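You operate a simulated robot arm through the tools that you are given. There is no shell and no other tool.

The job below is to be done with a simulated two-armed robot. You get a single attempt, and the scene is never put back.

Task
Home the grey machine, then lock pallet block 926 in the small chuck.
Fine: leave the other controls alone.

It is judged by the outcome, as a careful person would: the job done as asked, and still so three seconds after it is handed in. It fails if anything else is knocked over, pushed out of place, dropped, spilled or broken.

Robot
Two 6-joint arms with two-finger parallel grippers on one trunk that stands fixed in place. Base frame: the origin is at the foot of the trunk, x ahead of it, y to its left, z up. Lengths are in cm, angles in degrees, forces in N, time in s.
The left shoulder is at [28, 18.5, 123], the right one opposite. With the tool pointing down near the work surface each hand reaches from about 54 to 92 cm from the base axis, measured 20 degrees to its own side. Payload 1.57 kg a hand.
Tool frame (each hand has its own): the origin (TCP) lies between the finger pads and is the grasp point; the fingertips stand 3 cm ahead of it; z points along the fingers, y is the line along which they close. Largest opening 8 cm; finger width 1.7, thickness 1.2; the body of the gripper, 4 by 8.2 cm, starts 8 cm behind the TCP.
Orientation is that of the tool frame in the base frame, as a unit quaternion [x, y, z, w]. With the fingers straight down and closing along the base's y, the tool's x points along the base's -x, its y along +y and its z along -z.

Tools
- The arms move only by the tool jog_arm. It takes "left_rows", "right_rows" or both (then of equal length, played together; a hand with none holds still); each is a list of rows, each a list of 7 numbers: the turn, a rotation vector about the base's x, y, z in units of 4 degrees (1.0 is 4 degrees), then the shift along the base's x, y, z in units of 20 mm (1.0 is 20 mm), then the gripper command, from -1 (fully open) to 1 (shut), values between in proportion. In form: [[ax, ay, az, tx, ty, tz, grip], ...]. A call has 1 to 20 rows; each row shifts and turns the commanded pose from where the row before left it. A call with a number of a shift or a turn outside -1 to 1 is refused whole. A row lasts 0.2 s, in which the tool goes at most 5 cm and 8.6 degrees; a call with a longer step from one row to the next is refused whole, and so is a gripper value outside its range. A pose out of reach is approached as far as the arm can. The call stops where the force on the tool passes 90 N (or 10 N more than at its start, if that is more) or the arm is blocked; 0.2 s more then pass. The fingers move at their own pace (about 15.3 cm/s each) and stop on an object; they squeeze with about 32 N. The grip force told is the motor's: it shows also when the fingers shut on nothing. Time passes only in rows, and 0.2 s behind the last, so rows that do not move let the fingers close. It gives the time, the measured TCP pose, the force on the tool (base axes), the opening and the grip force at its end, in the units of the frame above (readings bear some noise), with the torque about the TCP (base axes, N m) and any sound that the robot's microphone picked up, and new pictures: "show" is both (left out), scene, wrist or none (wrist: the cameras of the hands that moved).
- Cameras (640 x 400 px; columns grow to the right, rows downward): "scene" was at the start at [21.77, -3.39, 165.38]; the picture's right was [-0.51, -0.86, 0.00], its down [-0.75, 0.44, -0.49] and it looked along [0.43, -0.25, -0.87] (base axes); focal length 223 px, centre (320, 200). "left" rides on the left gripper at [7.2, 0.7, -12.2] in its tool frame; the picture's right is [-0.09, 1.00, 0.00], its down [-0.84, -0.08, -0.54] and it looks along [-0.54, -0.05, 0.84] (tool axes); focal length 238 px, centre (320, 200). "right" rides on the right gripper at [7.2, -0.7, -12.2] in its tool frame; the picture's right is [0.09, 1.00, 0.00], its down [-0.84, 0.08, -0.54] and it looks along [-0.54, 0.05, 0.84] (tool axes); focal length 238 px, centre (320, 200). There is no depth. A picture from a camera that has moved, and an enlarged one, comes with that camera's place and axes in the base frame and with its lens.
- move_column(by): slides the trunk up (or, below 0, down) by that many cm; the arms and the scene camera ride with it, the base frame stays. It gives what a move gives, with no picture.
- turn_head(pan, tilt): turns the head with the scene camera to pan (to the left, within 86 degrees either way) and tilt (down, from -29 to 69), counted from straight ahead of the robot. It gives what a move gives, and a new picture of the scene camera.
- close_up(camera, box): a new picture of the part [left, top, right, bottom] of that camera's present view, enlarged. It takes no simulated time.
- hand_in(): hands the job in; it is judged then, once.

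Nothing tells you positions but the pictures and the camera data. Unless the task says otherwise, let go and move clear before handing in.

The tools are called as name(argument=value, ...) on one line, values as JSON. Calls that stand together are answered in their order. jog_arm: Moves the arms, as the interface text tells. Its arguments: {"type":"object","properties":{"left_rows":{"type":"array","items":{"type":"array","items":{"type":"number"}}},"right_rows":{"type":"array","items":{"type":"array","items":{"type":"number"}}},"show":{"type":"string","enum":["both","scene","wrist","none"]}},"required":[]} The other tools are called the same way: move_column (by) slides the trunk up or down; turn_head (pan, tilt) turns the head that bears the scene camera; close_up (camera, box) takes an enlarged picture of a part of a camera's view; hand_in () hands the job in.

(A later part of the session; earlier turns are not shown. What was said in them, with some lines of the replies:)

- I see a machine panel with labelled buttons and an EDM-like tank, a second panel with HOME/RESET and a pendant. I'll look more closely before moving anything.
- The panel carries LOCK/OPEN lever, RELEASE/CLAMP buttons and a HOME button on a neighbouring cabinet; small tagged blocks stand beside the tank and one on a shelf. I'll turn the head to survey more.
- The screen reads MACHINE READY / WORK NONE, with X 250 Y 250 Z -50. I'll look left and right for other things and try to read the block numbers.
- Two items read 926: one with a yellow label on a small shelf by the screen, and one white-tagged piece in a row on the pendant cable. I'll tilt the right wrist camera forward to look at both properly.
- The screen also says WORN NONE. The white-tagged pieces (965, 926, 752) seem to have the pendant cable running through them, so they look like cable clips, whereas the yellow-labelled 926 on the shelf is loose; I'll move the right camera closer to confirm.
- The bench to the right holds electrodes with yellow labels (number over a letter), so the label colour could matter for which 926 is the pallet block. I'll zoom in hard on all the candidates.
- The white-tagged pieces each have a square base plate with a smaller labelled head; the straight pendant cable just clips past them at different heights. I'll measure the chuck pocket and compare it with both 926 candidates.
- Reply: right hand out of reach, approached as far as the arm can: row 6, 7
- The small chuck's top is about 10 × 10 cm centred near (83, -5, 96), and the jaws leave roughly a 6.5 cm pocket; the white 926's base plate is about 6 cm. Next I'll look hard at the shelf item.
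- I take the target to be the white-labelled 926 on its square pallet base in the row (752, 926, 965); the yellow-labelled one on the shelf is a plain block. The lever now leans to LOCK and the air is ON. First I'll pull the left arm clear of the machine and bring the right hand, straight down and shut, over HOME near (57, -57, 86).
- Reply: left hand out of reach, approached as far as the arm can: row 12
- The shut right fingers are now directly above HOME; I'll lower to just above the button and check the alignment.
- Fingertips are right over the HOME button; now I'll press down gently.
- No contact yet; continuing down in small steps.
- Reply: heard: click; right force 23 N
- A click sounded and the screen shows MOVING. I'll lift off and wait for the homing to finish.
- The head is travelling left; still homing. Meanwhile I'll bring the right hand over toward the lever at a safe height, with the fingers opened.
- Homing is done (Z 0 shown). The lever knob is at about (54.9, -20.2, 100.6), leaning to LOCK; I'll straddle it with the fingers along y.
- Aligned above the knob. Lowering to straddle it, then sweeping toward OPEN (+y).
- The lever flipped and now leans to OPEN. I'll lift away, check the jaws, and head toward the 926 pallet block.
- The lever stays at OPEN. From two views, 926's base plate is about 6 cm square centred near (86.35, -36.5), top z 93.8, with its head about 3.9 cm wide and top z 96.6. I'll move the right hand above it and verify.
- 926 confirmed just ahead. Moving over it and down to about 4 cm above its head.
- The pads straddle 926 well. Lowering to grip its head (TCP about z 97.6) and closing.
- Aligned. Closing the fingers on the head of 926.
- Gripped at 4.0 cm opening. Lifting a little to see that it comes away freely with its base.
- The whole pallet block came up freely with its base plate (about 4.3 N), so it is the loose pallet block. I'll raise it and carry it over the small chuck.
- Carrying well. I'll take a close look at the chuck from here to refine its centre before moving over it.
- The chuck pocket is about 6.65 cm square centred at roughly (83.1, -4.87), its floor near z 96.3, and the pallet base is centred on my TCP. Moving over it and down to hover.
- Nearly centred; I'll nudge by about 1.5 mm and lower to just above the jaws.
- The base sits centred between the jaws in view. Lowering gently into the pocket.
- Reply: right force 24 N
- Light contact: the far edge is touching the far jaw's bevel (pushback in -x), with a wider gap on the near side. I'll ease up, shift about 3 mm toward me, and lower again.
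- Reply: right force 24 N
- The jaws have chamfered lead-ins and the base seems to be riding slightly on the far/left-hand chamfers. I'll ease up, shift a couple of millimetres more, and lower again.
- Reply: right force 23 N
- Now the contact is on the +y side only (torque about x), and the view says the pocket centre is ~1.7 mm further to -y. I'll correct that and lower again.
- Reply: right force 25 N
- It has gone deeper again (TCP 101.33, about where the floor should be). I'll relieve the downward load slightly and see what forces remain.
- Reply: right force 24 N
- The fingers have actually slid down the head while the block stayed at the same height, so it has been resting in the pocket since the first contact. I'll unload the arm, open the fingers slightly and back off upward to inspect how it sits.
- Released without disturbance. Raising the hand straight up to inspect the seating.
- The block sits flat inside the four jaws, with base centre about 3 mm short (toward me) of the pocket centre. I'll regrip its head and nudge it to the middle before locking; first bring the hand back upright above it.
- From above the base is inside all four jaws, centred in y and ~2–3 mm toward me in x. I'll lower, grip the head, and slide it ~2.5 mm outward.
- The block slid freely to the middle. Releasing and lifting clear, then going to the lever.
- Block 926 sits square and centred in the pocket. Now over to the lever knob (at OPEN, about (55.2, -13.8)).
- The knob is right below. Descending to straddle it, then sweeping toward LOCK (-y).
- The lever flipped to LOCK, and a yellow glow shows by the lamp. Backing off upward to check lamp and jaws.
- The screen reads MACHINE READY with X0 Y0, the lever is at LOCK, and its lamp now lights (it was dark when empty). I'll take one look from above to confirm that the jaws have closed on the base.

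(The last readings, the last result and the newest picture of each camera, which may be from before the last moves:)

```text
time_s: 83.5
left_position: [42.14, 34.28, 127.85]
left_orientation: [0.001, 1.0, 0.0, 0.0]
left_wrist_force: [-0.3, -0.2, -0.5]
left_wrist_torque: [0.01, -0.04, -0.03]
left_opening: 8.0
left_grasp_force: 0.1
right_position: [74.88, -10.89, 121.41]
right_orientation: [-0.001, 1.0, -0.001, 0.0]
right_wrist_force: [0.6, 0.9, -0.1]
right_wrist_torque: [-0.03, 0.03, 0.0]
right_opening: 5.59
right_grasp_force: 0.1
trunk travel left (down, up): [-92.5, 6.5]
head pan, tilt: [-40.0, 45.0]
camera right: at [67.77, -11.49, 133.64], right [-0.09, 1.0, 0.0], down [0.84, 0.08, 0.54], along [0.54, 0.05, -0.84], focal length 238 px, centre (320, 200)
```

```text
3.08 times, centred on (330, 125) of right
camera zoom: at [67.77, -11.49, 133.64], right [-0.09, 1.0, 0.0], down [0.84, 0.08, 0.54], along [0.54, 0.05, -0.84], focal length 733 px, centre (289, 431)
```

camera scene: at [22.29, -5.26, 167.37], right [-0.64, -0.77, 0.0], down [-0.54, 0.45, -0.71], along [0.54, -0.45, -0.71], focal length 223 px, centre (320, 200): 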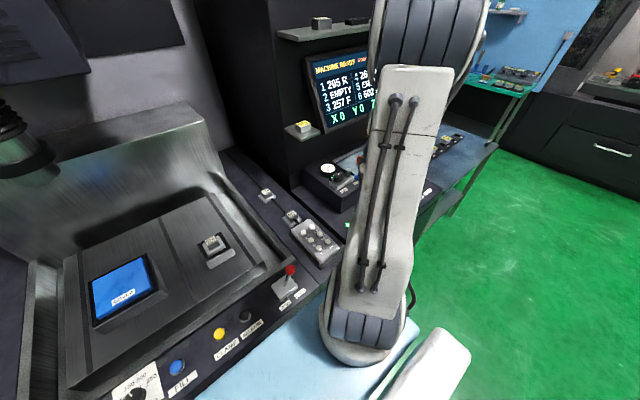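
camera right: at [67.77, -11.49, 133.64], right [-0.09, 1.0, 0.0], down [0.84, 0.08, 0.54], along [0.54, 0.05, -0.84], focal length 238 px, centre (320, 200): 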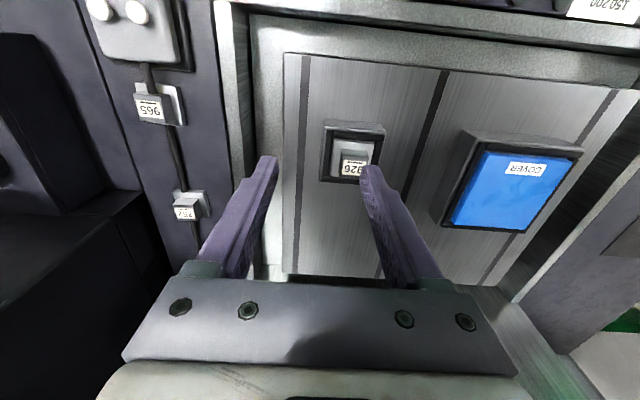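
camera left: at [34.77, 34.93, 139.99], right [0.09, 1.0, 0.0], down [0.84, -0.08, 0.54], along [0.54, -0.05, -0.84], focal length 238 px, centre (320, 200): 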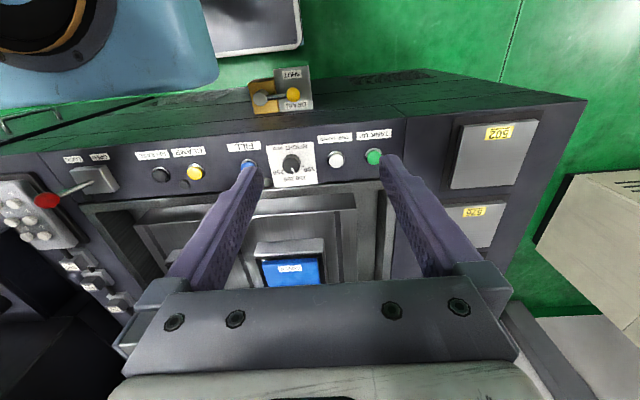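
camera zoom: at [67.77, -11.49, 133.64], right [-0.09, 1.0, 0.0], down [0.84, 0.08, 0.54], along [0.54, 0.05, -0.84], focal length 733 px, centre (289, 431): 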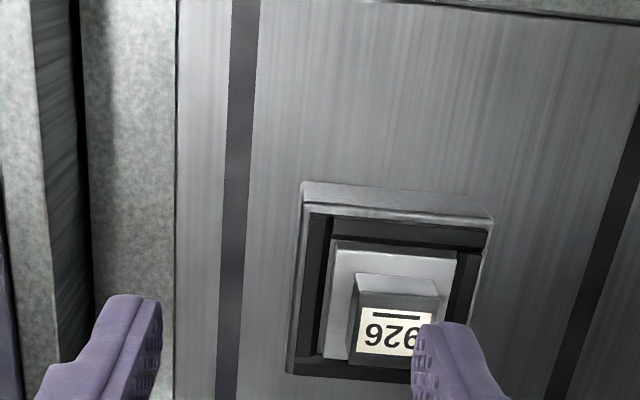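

jog_arm(right_rows=[[0, 0, 0, 0.82, 0.58, 0, -0.4], [0, 0, 0, 0.82, 0.58, 0, -0.4], [0, 0, 0, 0.82, 0.58, 0, -0.4], [0, 0, 0, 0.82, 0.58, 0, -0.4], [0, 0, 0, 0.82, 0.58, -0.9, -0.4], [0, 0, 0, 0, 0, -1, -0.4], [0, 0, 0, 0, 0, -1, -0.4], [0, 0, 0, 0, 0, -1, -0.4]], show="wrist")

close_up(camera="right", box=[260, 60, 380, 170])

```text
time_s: 85.3
left_position: [42.08, 34.3, 127.8]
left_orientation: [0.0, 1.0, 0.001, 0.001]
left_wrist_force: [0.9, -0.3, -0.3]
left_wrist_torque: [0.01, -0.02, -0.03]
left_opening: 8.0
left_grasp_force: 0.0
right_position: [83.05, -5.05, 113.63]
right_orientation: [-0.001, 1.0, -0.001, 0.0]
right_wrist_force: [1.2, 1.1, -0.3]
right_wrist_torque: [0.04, 0.0, 0.01]
right_opening: 5.59
right_grasp_force: 0.1
trunk travel left (down, up): [-92.5, 6.5]
head pan, tilt: [-40.0, 45.0]
camera right: at [75.87, -5.7, 125.78], right [-0.09, 1.0, 0.0], down [0.84, 0.08, 0.54], along [0.54, 0.05, -0.84], focal length 238 px, centre (320, 200)
```

right: 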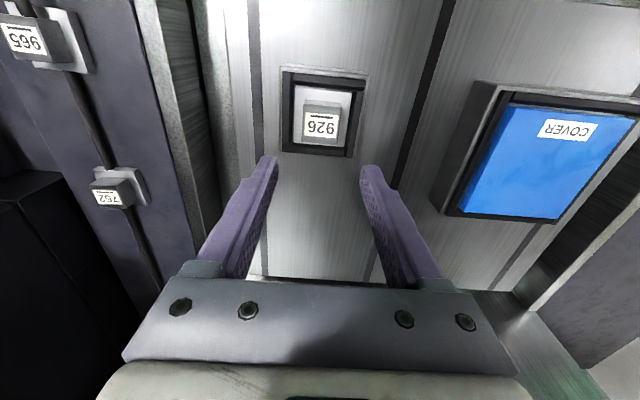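

```text
3.64 times, centred on (320, 115) of right
camera zoom: at [75.87, -5.7, 125.78], right [-0.09, 1.0, 0.0], down [0.84, 0.08, 0.54], along [0.54, 0.05, -0.84], focal length 867 px, centre (320, 509)
```

zoom: 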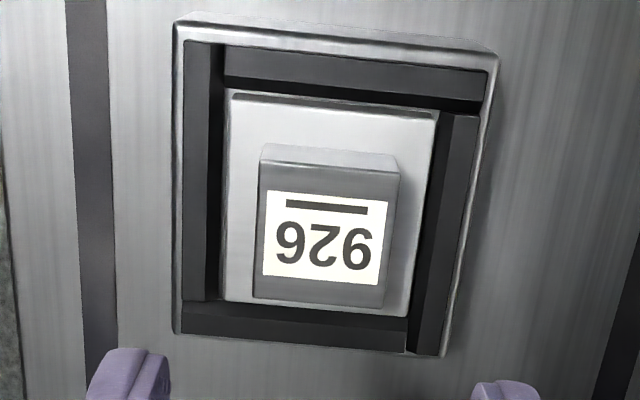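

The base sits tight within the jaws with the lock lamp lit. I'll do one gentle tug test on the head to be sure that it is really held.

jog_arm(right_rows=[[0, 0, 0, 0, 0, -1, -0.4], [0, 0, 0, 0, 0, -1, -0.4], [0, 0, 0, 0, 0, -1, -0.4], [0, 0, 0, 0, 0, -1, -0.4], [0, 0, 0, 0, 0, -1, -0.4], [0, 0, 0, 0, 0, -0.7, -0.4], [0, 0, 0, 0, 0, -0.3, -0.4], [0, 0, 0, 0, 0, 0, 0.3], [0, 0, 0, 0, 0, 0, 0.6], [0, 0, 0, 0, 0, 0, 0.6]], show="wrist")

```text
time_s: 87.5
left_position: [42.0, 34.37, 127.8]
left_orientation: [0.0, 1.0, 0.0, 0.0]
left_wrist_force: [-0.7, -0.1, 0.3]
left_wrist_torque: [-0.01, -0.01, 0.0]
left_opening: 8.0
left_grasp_force: 0.1
right_position: [83.02, -4.96, 101.59]
right_orientation: [-0.001, 1.0, -0.001, 0.0]
right_wrist_force: [-0.5, 3.6, 0.3]
right_wrist_torque: [0.34, 0.11, -0.02]
right_opening: 3.98
right_grasp_force: 31.8
trunk travel left (down, up): [-92.5, 6.5]
head pan, tilt: [-40.0, 45.0]
camera right: at [75.82, -5.65, 113.82], right [-0.09, 1.0, 0.0], down [0.84, 0.08, 0.54], along [0.54, 0.05, -0.84], focal length 238 px, centre (320, 200)
```

right: 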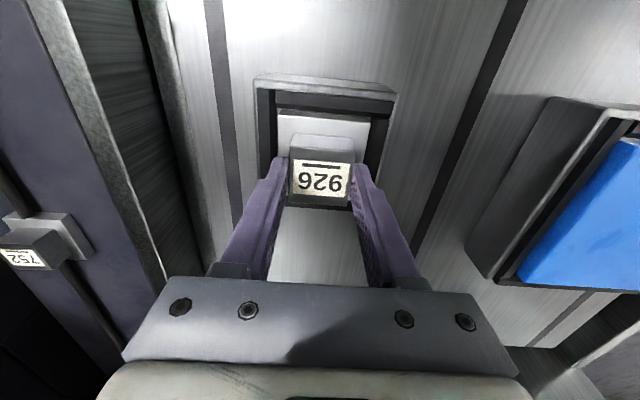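

jog_arm(right_rows=[[0, 0, 0, 0, 0, 0.05, 0.6], [0, 0, 0, 0, 0, 0.05, 0.6]], show="none")

```text
time_s: 88.1
left_position: [42.05, 34.35, 127.74]
left_orientation: [0.0, 1.0, 0.0, -0.001]
left_wrist_force: [-0.7, 0.6, 0.5]
left_wrist_torque: [0.01, -0.02, -0.02]
left_opening: 8.01
left_grasp_force: 0.1
right_position: [83.1, -5.1, 101.71]
right_orientation: [-0.001, 1.0, -0.001, 0.0]
right_wrist_force: [2.1, 4.2, -7.0]
right_wrist_torque: [0.18, -0.12, 0.01]
right_opening: 3.97
right_grasp_force: 32.3
trunk travel left (down, up): [-92.5, 6.5]
head pan, tilt: [-40.0, 45.0]
```

jog_arm(right_rows=[[0, 0, 0, 0, 0, 0.06, 0.6], [0, 0, 0, 0, 0, 0, 0.6]], show="none")

```text
time_s: 88.7
left_position: [42.21, 34.26, 127.76]
left_orientation: [0.001, 1.0, 0.0, 0.0]
left_wrist_force: [0.4, 0.4, -0.6]
left_wrist_torque: [0.03, 0.0, 0.01]
left_opening: 8.02
left_grasp_force: 0.1
right_position: [83.01, -5.21, 101.85]
right_orientation: [0.0, 1.0, -0.002, -0.001]
right_wrist_force: [-2.1, 1.4, -15.3]
right_wrist_torque: [0.06, 0.04, 0.03]
right_opening: 3.97
right_grasp_force: 32.0
trunk travel left (down, up): [-92.5, 6.5]
head pan, tilt: [-40.0, 45.0]
```

The pull reaches 15 N, three times the block's weight, and it does not come up: it is locked. Easing back, releasing and retreating clear.

jog_arm(right_rows=[[0, 0, 0, 0, 0, -0.12, 0.6], [0, 0, 0, 0, 0, 0, 0.2], [0, 0, 0, 0, 0, 0, -0.4], [0, 0, 0, 0, 0, 0, -0.4], [0, 0, 0, 0, 0, 0.5, -0.4], [0, 0, 0, 0, 0, 1, -0.4], [0, 0, 0, 0, 0, 1, -0.4], [0, 0, 0, 0, 0, 1, -0.4], [0, 0, 0, 0, 0, 1, -0.4], [0, 0, 0, 0, 0, 1, -0.4], [0, 0, 0, -0.5, -0.5, 1, -0.4], [0, 0, 0, -1, -1, 1, -0.4], [0, 0, 0, -1, -1, 0.5, -0.4], [0, 0, 0, -1, -1, 0, -0.4], [0, 0, 0, -1, -1, 0, -0.4], [0, 0, 0, -1, -1, 0, -0.4], [0, 0, 0, -1, -1, 0, -0.4], [0, 0, 0, -1, -1, 0, -0.4], [0, 0, 0, -1, -1, 0, -0.4]], show="both")

jog_arm(right_rows=[[0, 0, 0, -0.5, -1, 0.2, -0.4], [0, 0, 0, -0.5, -1, 0.2, -0.4], [0, 0, 0, -0.5, -1, 0.2, -0.4], [0, 0, 0, -0.5, -1, 0.2, -0.4], [0, 0, 0, -0.5, -1, 0.2, -0.4], [0, 0, 0, -0.5, -1, 0.2, -0.4], [0, 0, 0, -0.5, -1, 0.2, -0.4], [0, 0, 0, -0.5, -1, 0.2, -0.4], [0, 0, 0, -0.5, -1, 0.2, -0.4], [0, 0, 0, -0.5, -1, 0.2, -0.4]], show="both")

close_up(camera="scene", box=[180, 170, 330, 310])

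close_up(camera="scene", box=[290, 40, 400, 140])

close_up(camera="right", box=[300, 60, 640, 290])

```text
time_s: 92.7
left_position: [42.04, 34.38, 127.89]
left_orientation: [-0.001, 1.0, 0.0, 0.0]
left_wrist_force: [-0.6, -0.1, 0.1]
left_wrist_torque: [0.01, 0.0, 0.01]
left_opening: 8.01
left_grasp_force: 0.1
right_position: [66.03, -22.38, 117.62]
right_orientation: [0.001, 1.0, -0.001, 0.0]
right_wrist_force: [-0.2, 0.3, 0.3]
right_wrist_torque: [-0.02, 0.0, -0.02]
right_opening: 5.59
right_grasp_force: 0.1
trunk travel left (down, up): [-92.5, 6.5]
head pan, tilt: [-40.0, 45.0]
camera scene: at [22.29, -5.25, 167.37], right [-0.64, -0.77, 0.0], down [-0.54, 0.45, -0.71], along [0.54, -0.45, -0.71], focal length 223 px, centre (320, 200)
camera right: at [58.84, -22.89, 129.85], right [-0.09, 1.0, 0.0], down [0.84, 0.08, 0.54], along [0.54, 0.05, -0.84], focal length 238 px, centre (320, 200)
```

scene: 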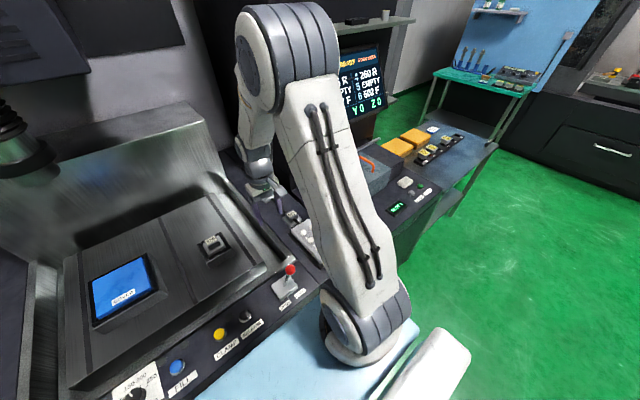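
right: 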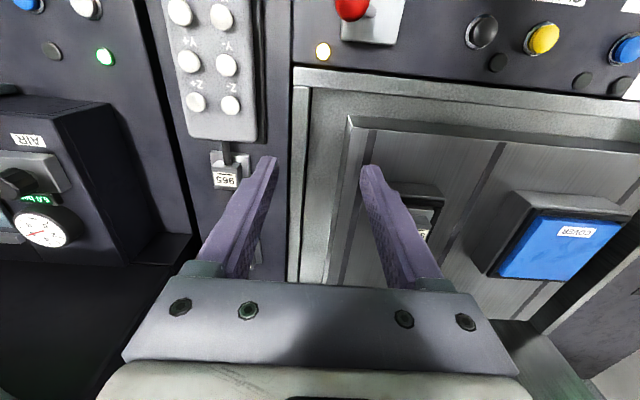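

```text
time_s: 94.9
left_position: [42.06, 34.22, 127.86]
left_orientation: [0.0, 1.0, 0.001, 0.001]
left_wrist_force: [0.4, 0.0, -0.5]
left_wrist_torque: [-0.03, 0.01, -0.03]
left_opening: 8.0
left_grasp_force: 0.1
right_position: [56.03, -42.12, 121.58]
right_orientation: [-0.002, 1.0, -0.002, 0.0]
right_wrist_force: [-0.1, 0.1, 0.9]
right_wrist_torque: [-0.02, 0.01, 0.01]
right_opening: 5.59
right_grasp_force: 0.2
trunk travel left (down, up): [-92.5, 6.5]
head pan, tilt: [-40.0, 45.0]
camera scene: at [22.29, -5.25, 167.37], right [-0.64, -0.77, 0.0], down [-0.54, 0.45, -0.71], along [0.54, -0.45, -0.71], focal length 223 px, centre (320, 200)
camera right: at [48.8, -42.83, 133.83], right [-0.09, 1.0, 0.0], down [0.84, 0.08, 0.54], along [0.54, 0.05, -0.84], focal length 238 px, centre (320, 200)
```

scene: 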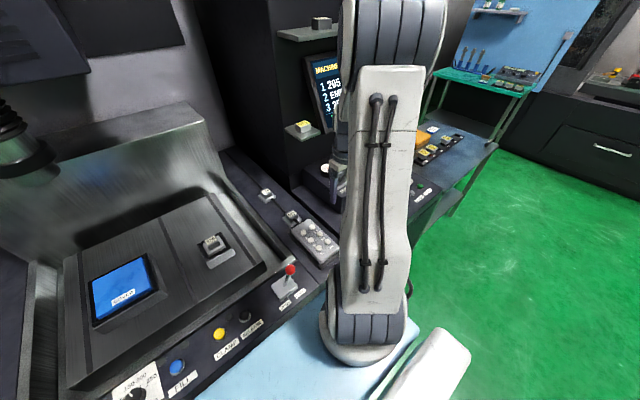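
right: 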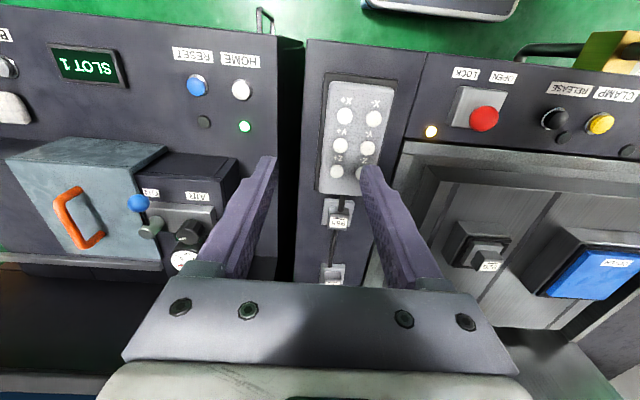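

```text
2.86 times, centred on (255, 240) of scene
camera zoom: at [22.29, -5.25, 167.37], right [-0.64, -0.77, 0.0], down [-0.54, 0.45, -0.71], along [0.54, -0.45, -0.71], focal length 638 px, centre (506, 86)
```

zoom: 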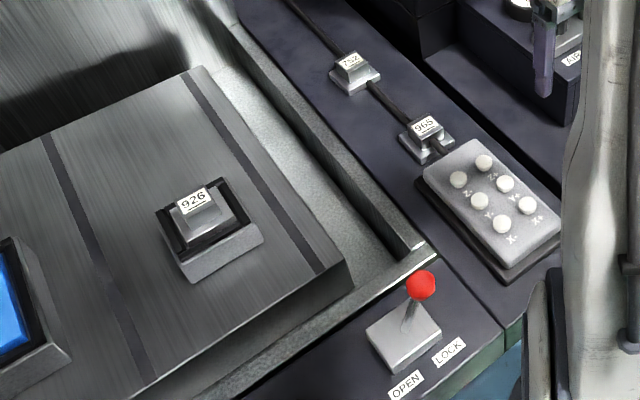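

```text
4.00 times, centred on (345, 90) of scene
camera zoom: at [22.29, -5.25, 167.37], right [-0.64, -0.77, 0.0], down [-0.54, 0.45, -0.71], along [0.54, -0.45, -0.71], focal length 894 px, centre (220, 640)
```

zoom: 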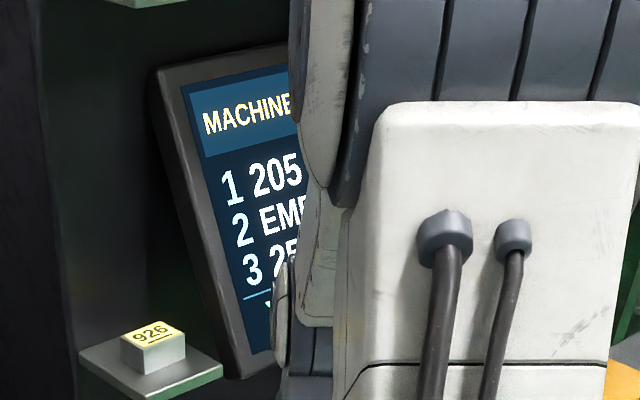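

```text
1.74 times, centred on (470, 175) of right
camera zoom: at [48.8, -42.83, 133.83], right [-0.09, 1.0, 0.0], down [0.84, 0.08, 0.54], along [0.54, 0.05, -0.84], focal length 414 px, centre (59, 244)
```

zoom: 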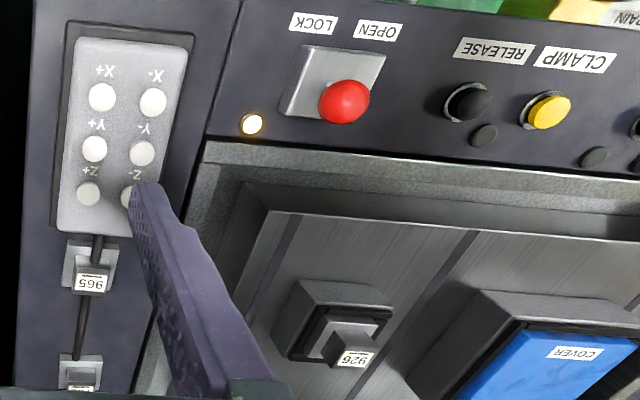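

The machine is homed (X0 Y0 Z0, MACHINE READY). Pallet block 926 sits in the small chuck with the lever at LOCK and its lamp lit. Both hands are clear, the other pieces and controls look undisturbed, so I'm handing in.

hand_in()

```text
The job is handed in.
```

The grey machine is homed, and pallet block 926 is locked in the small chuck; I've handed the job in but haven't been told the verdict.

- **Homing:** pressing HOME moved the machine's head, and the screen went back to MACHINE READY with X0 Y0 Z0.
- **Which block:** there were two blocks marked 926. I took the white-labelled one on a square base, standing between 752 and 965. I left the yellow-labelled one on the shelf, because it is a plain block with no base. This choice was my own reading of "pallet block".
- **Locking:** I moved the lever to OPEN, seated the block between the chuck's jaws, then moved the lever back to LOCK. The lamp beside the lever lit up. A gentle pull of about 15 N, three times the block's weight, did not lift it.
- **Seating:** while I was lowering the block, the fingers slid down its head a little, so I gripped it again and centred it before locking.

I touched only the HOME button and the lock lever. Nothing else was moved, and both hands are clear of the machine.
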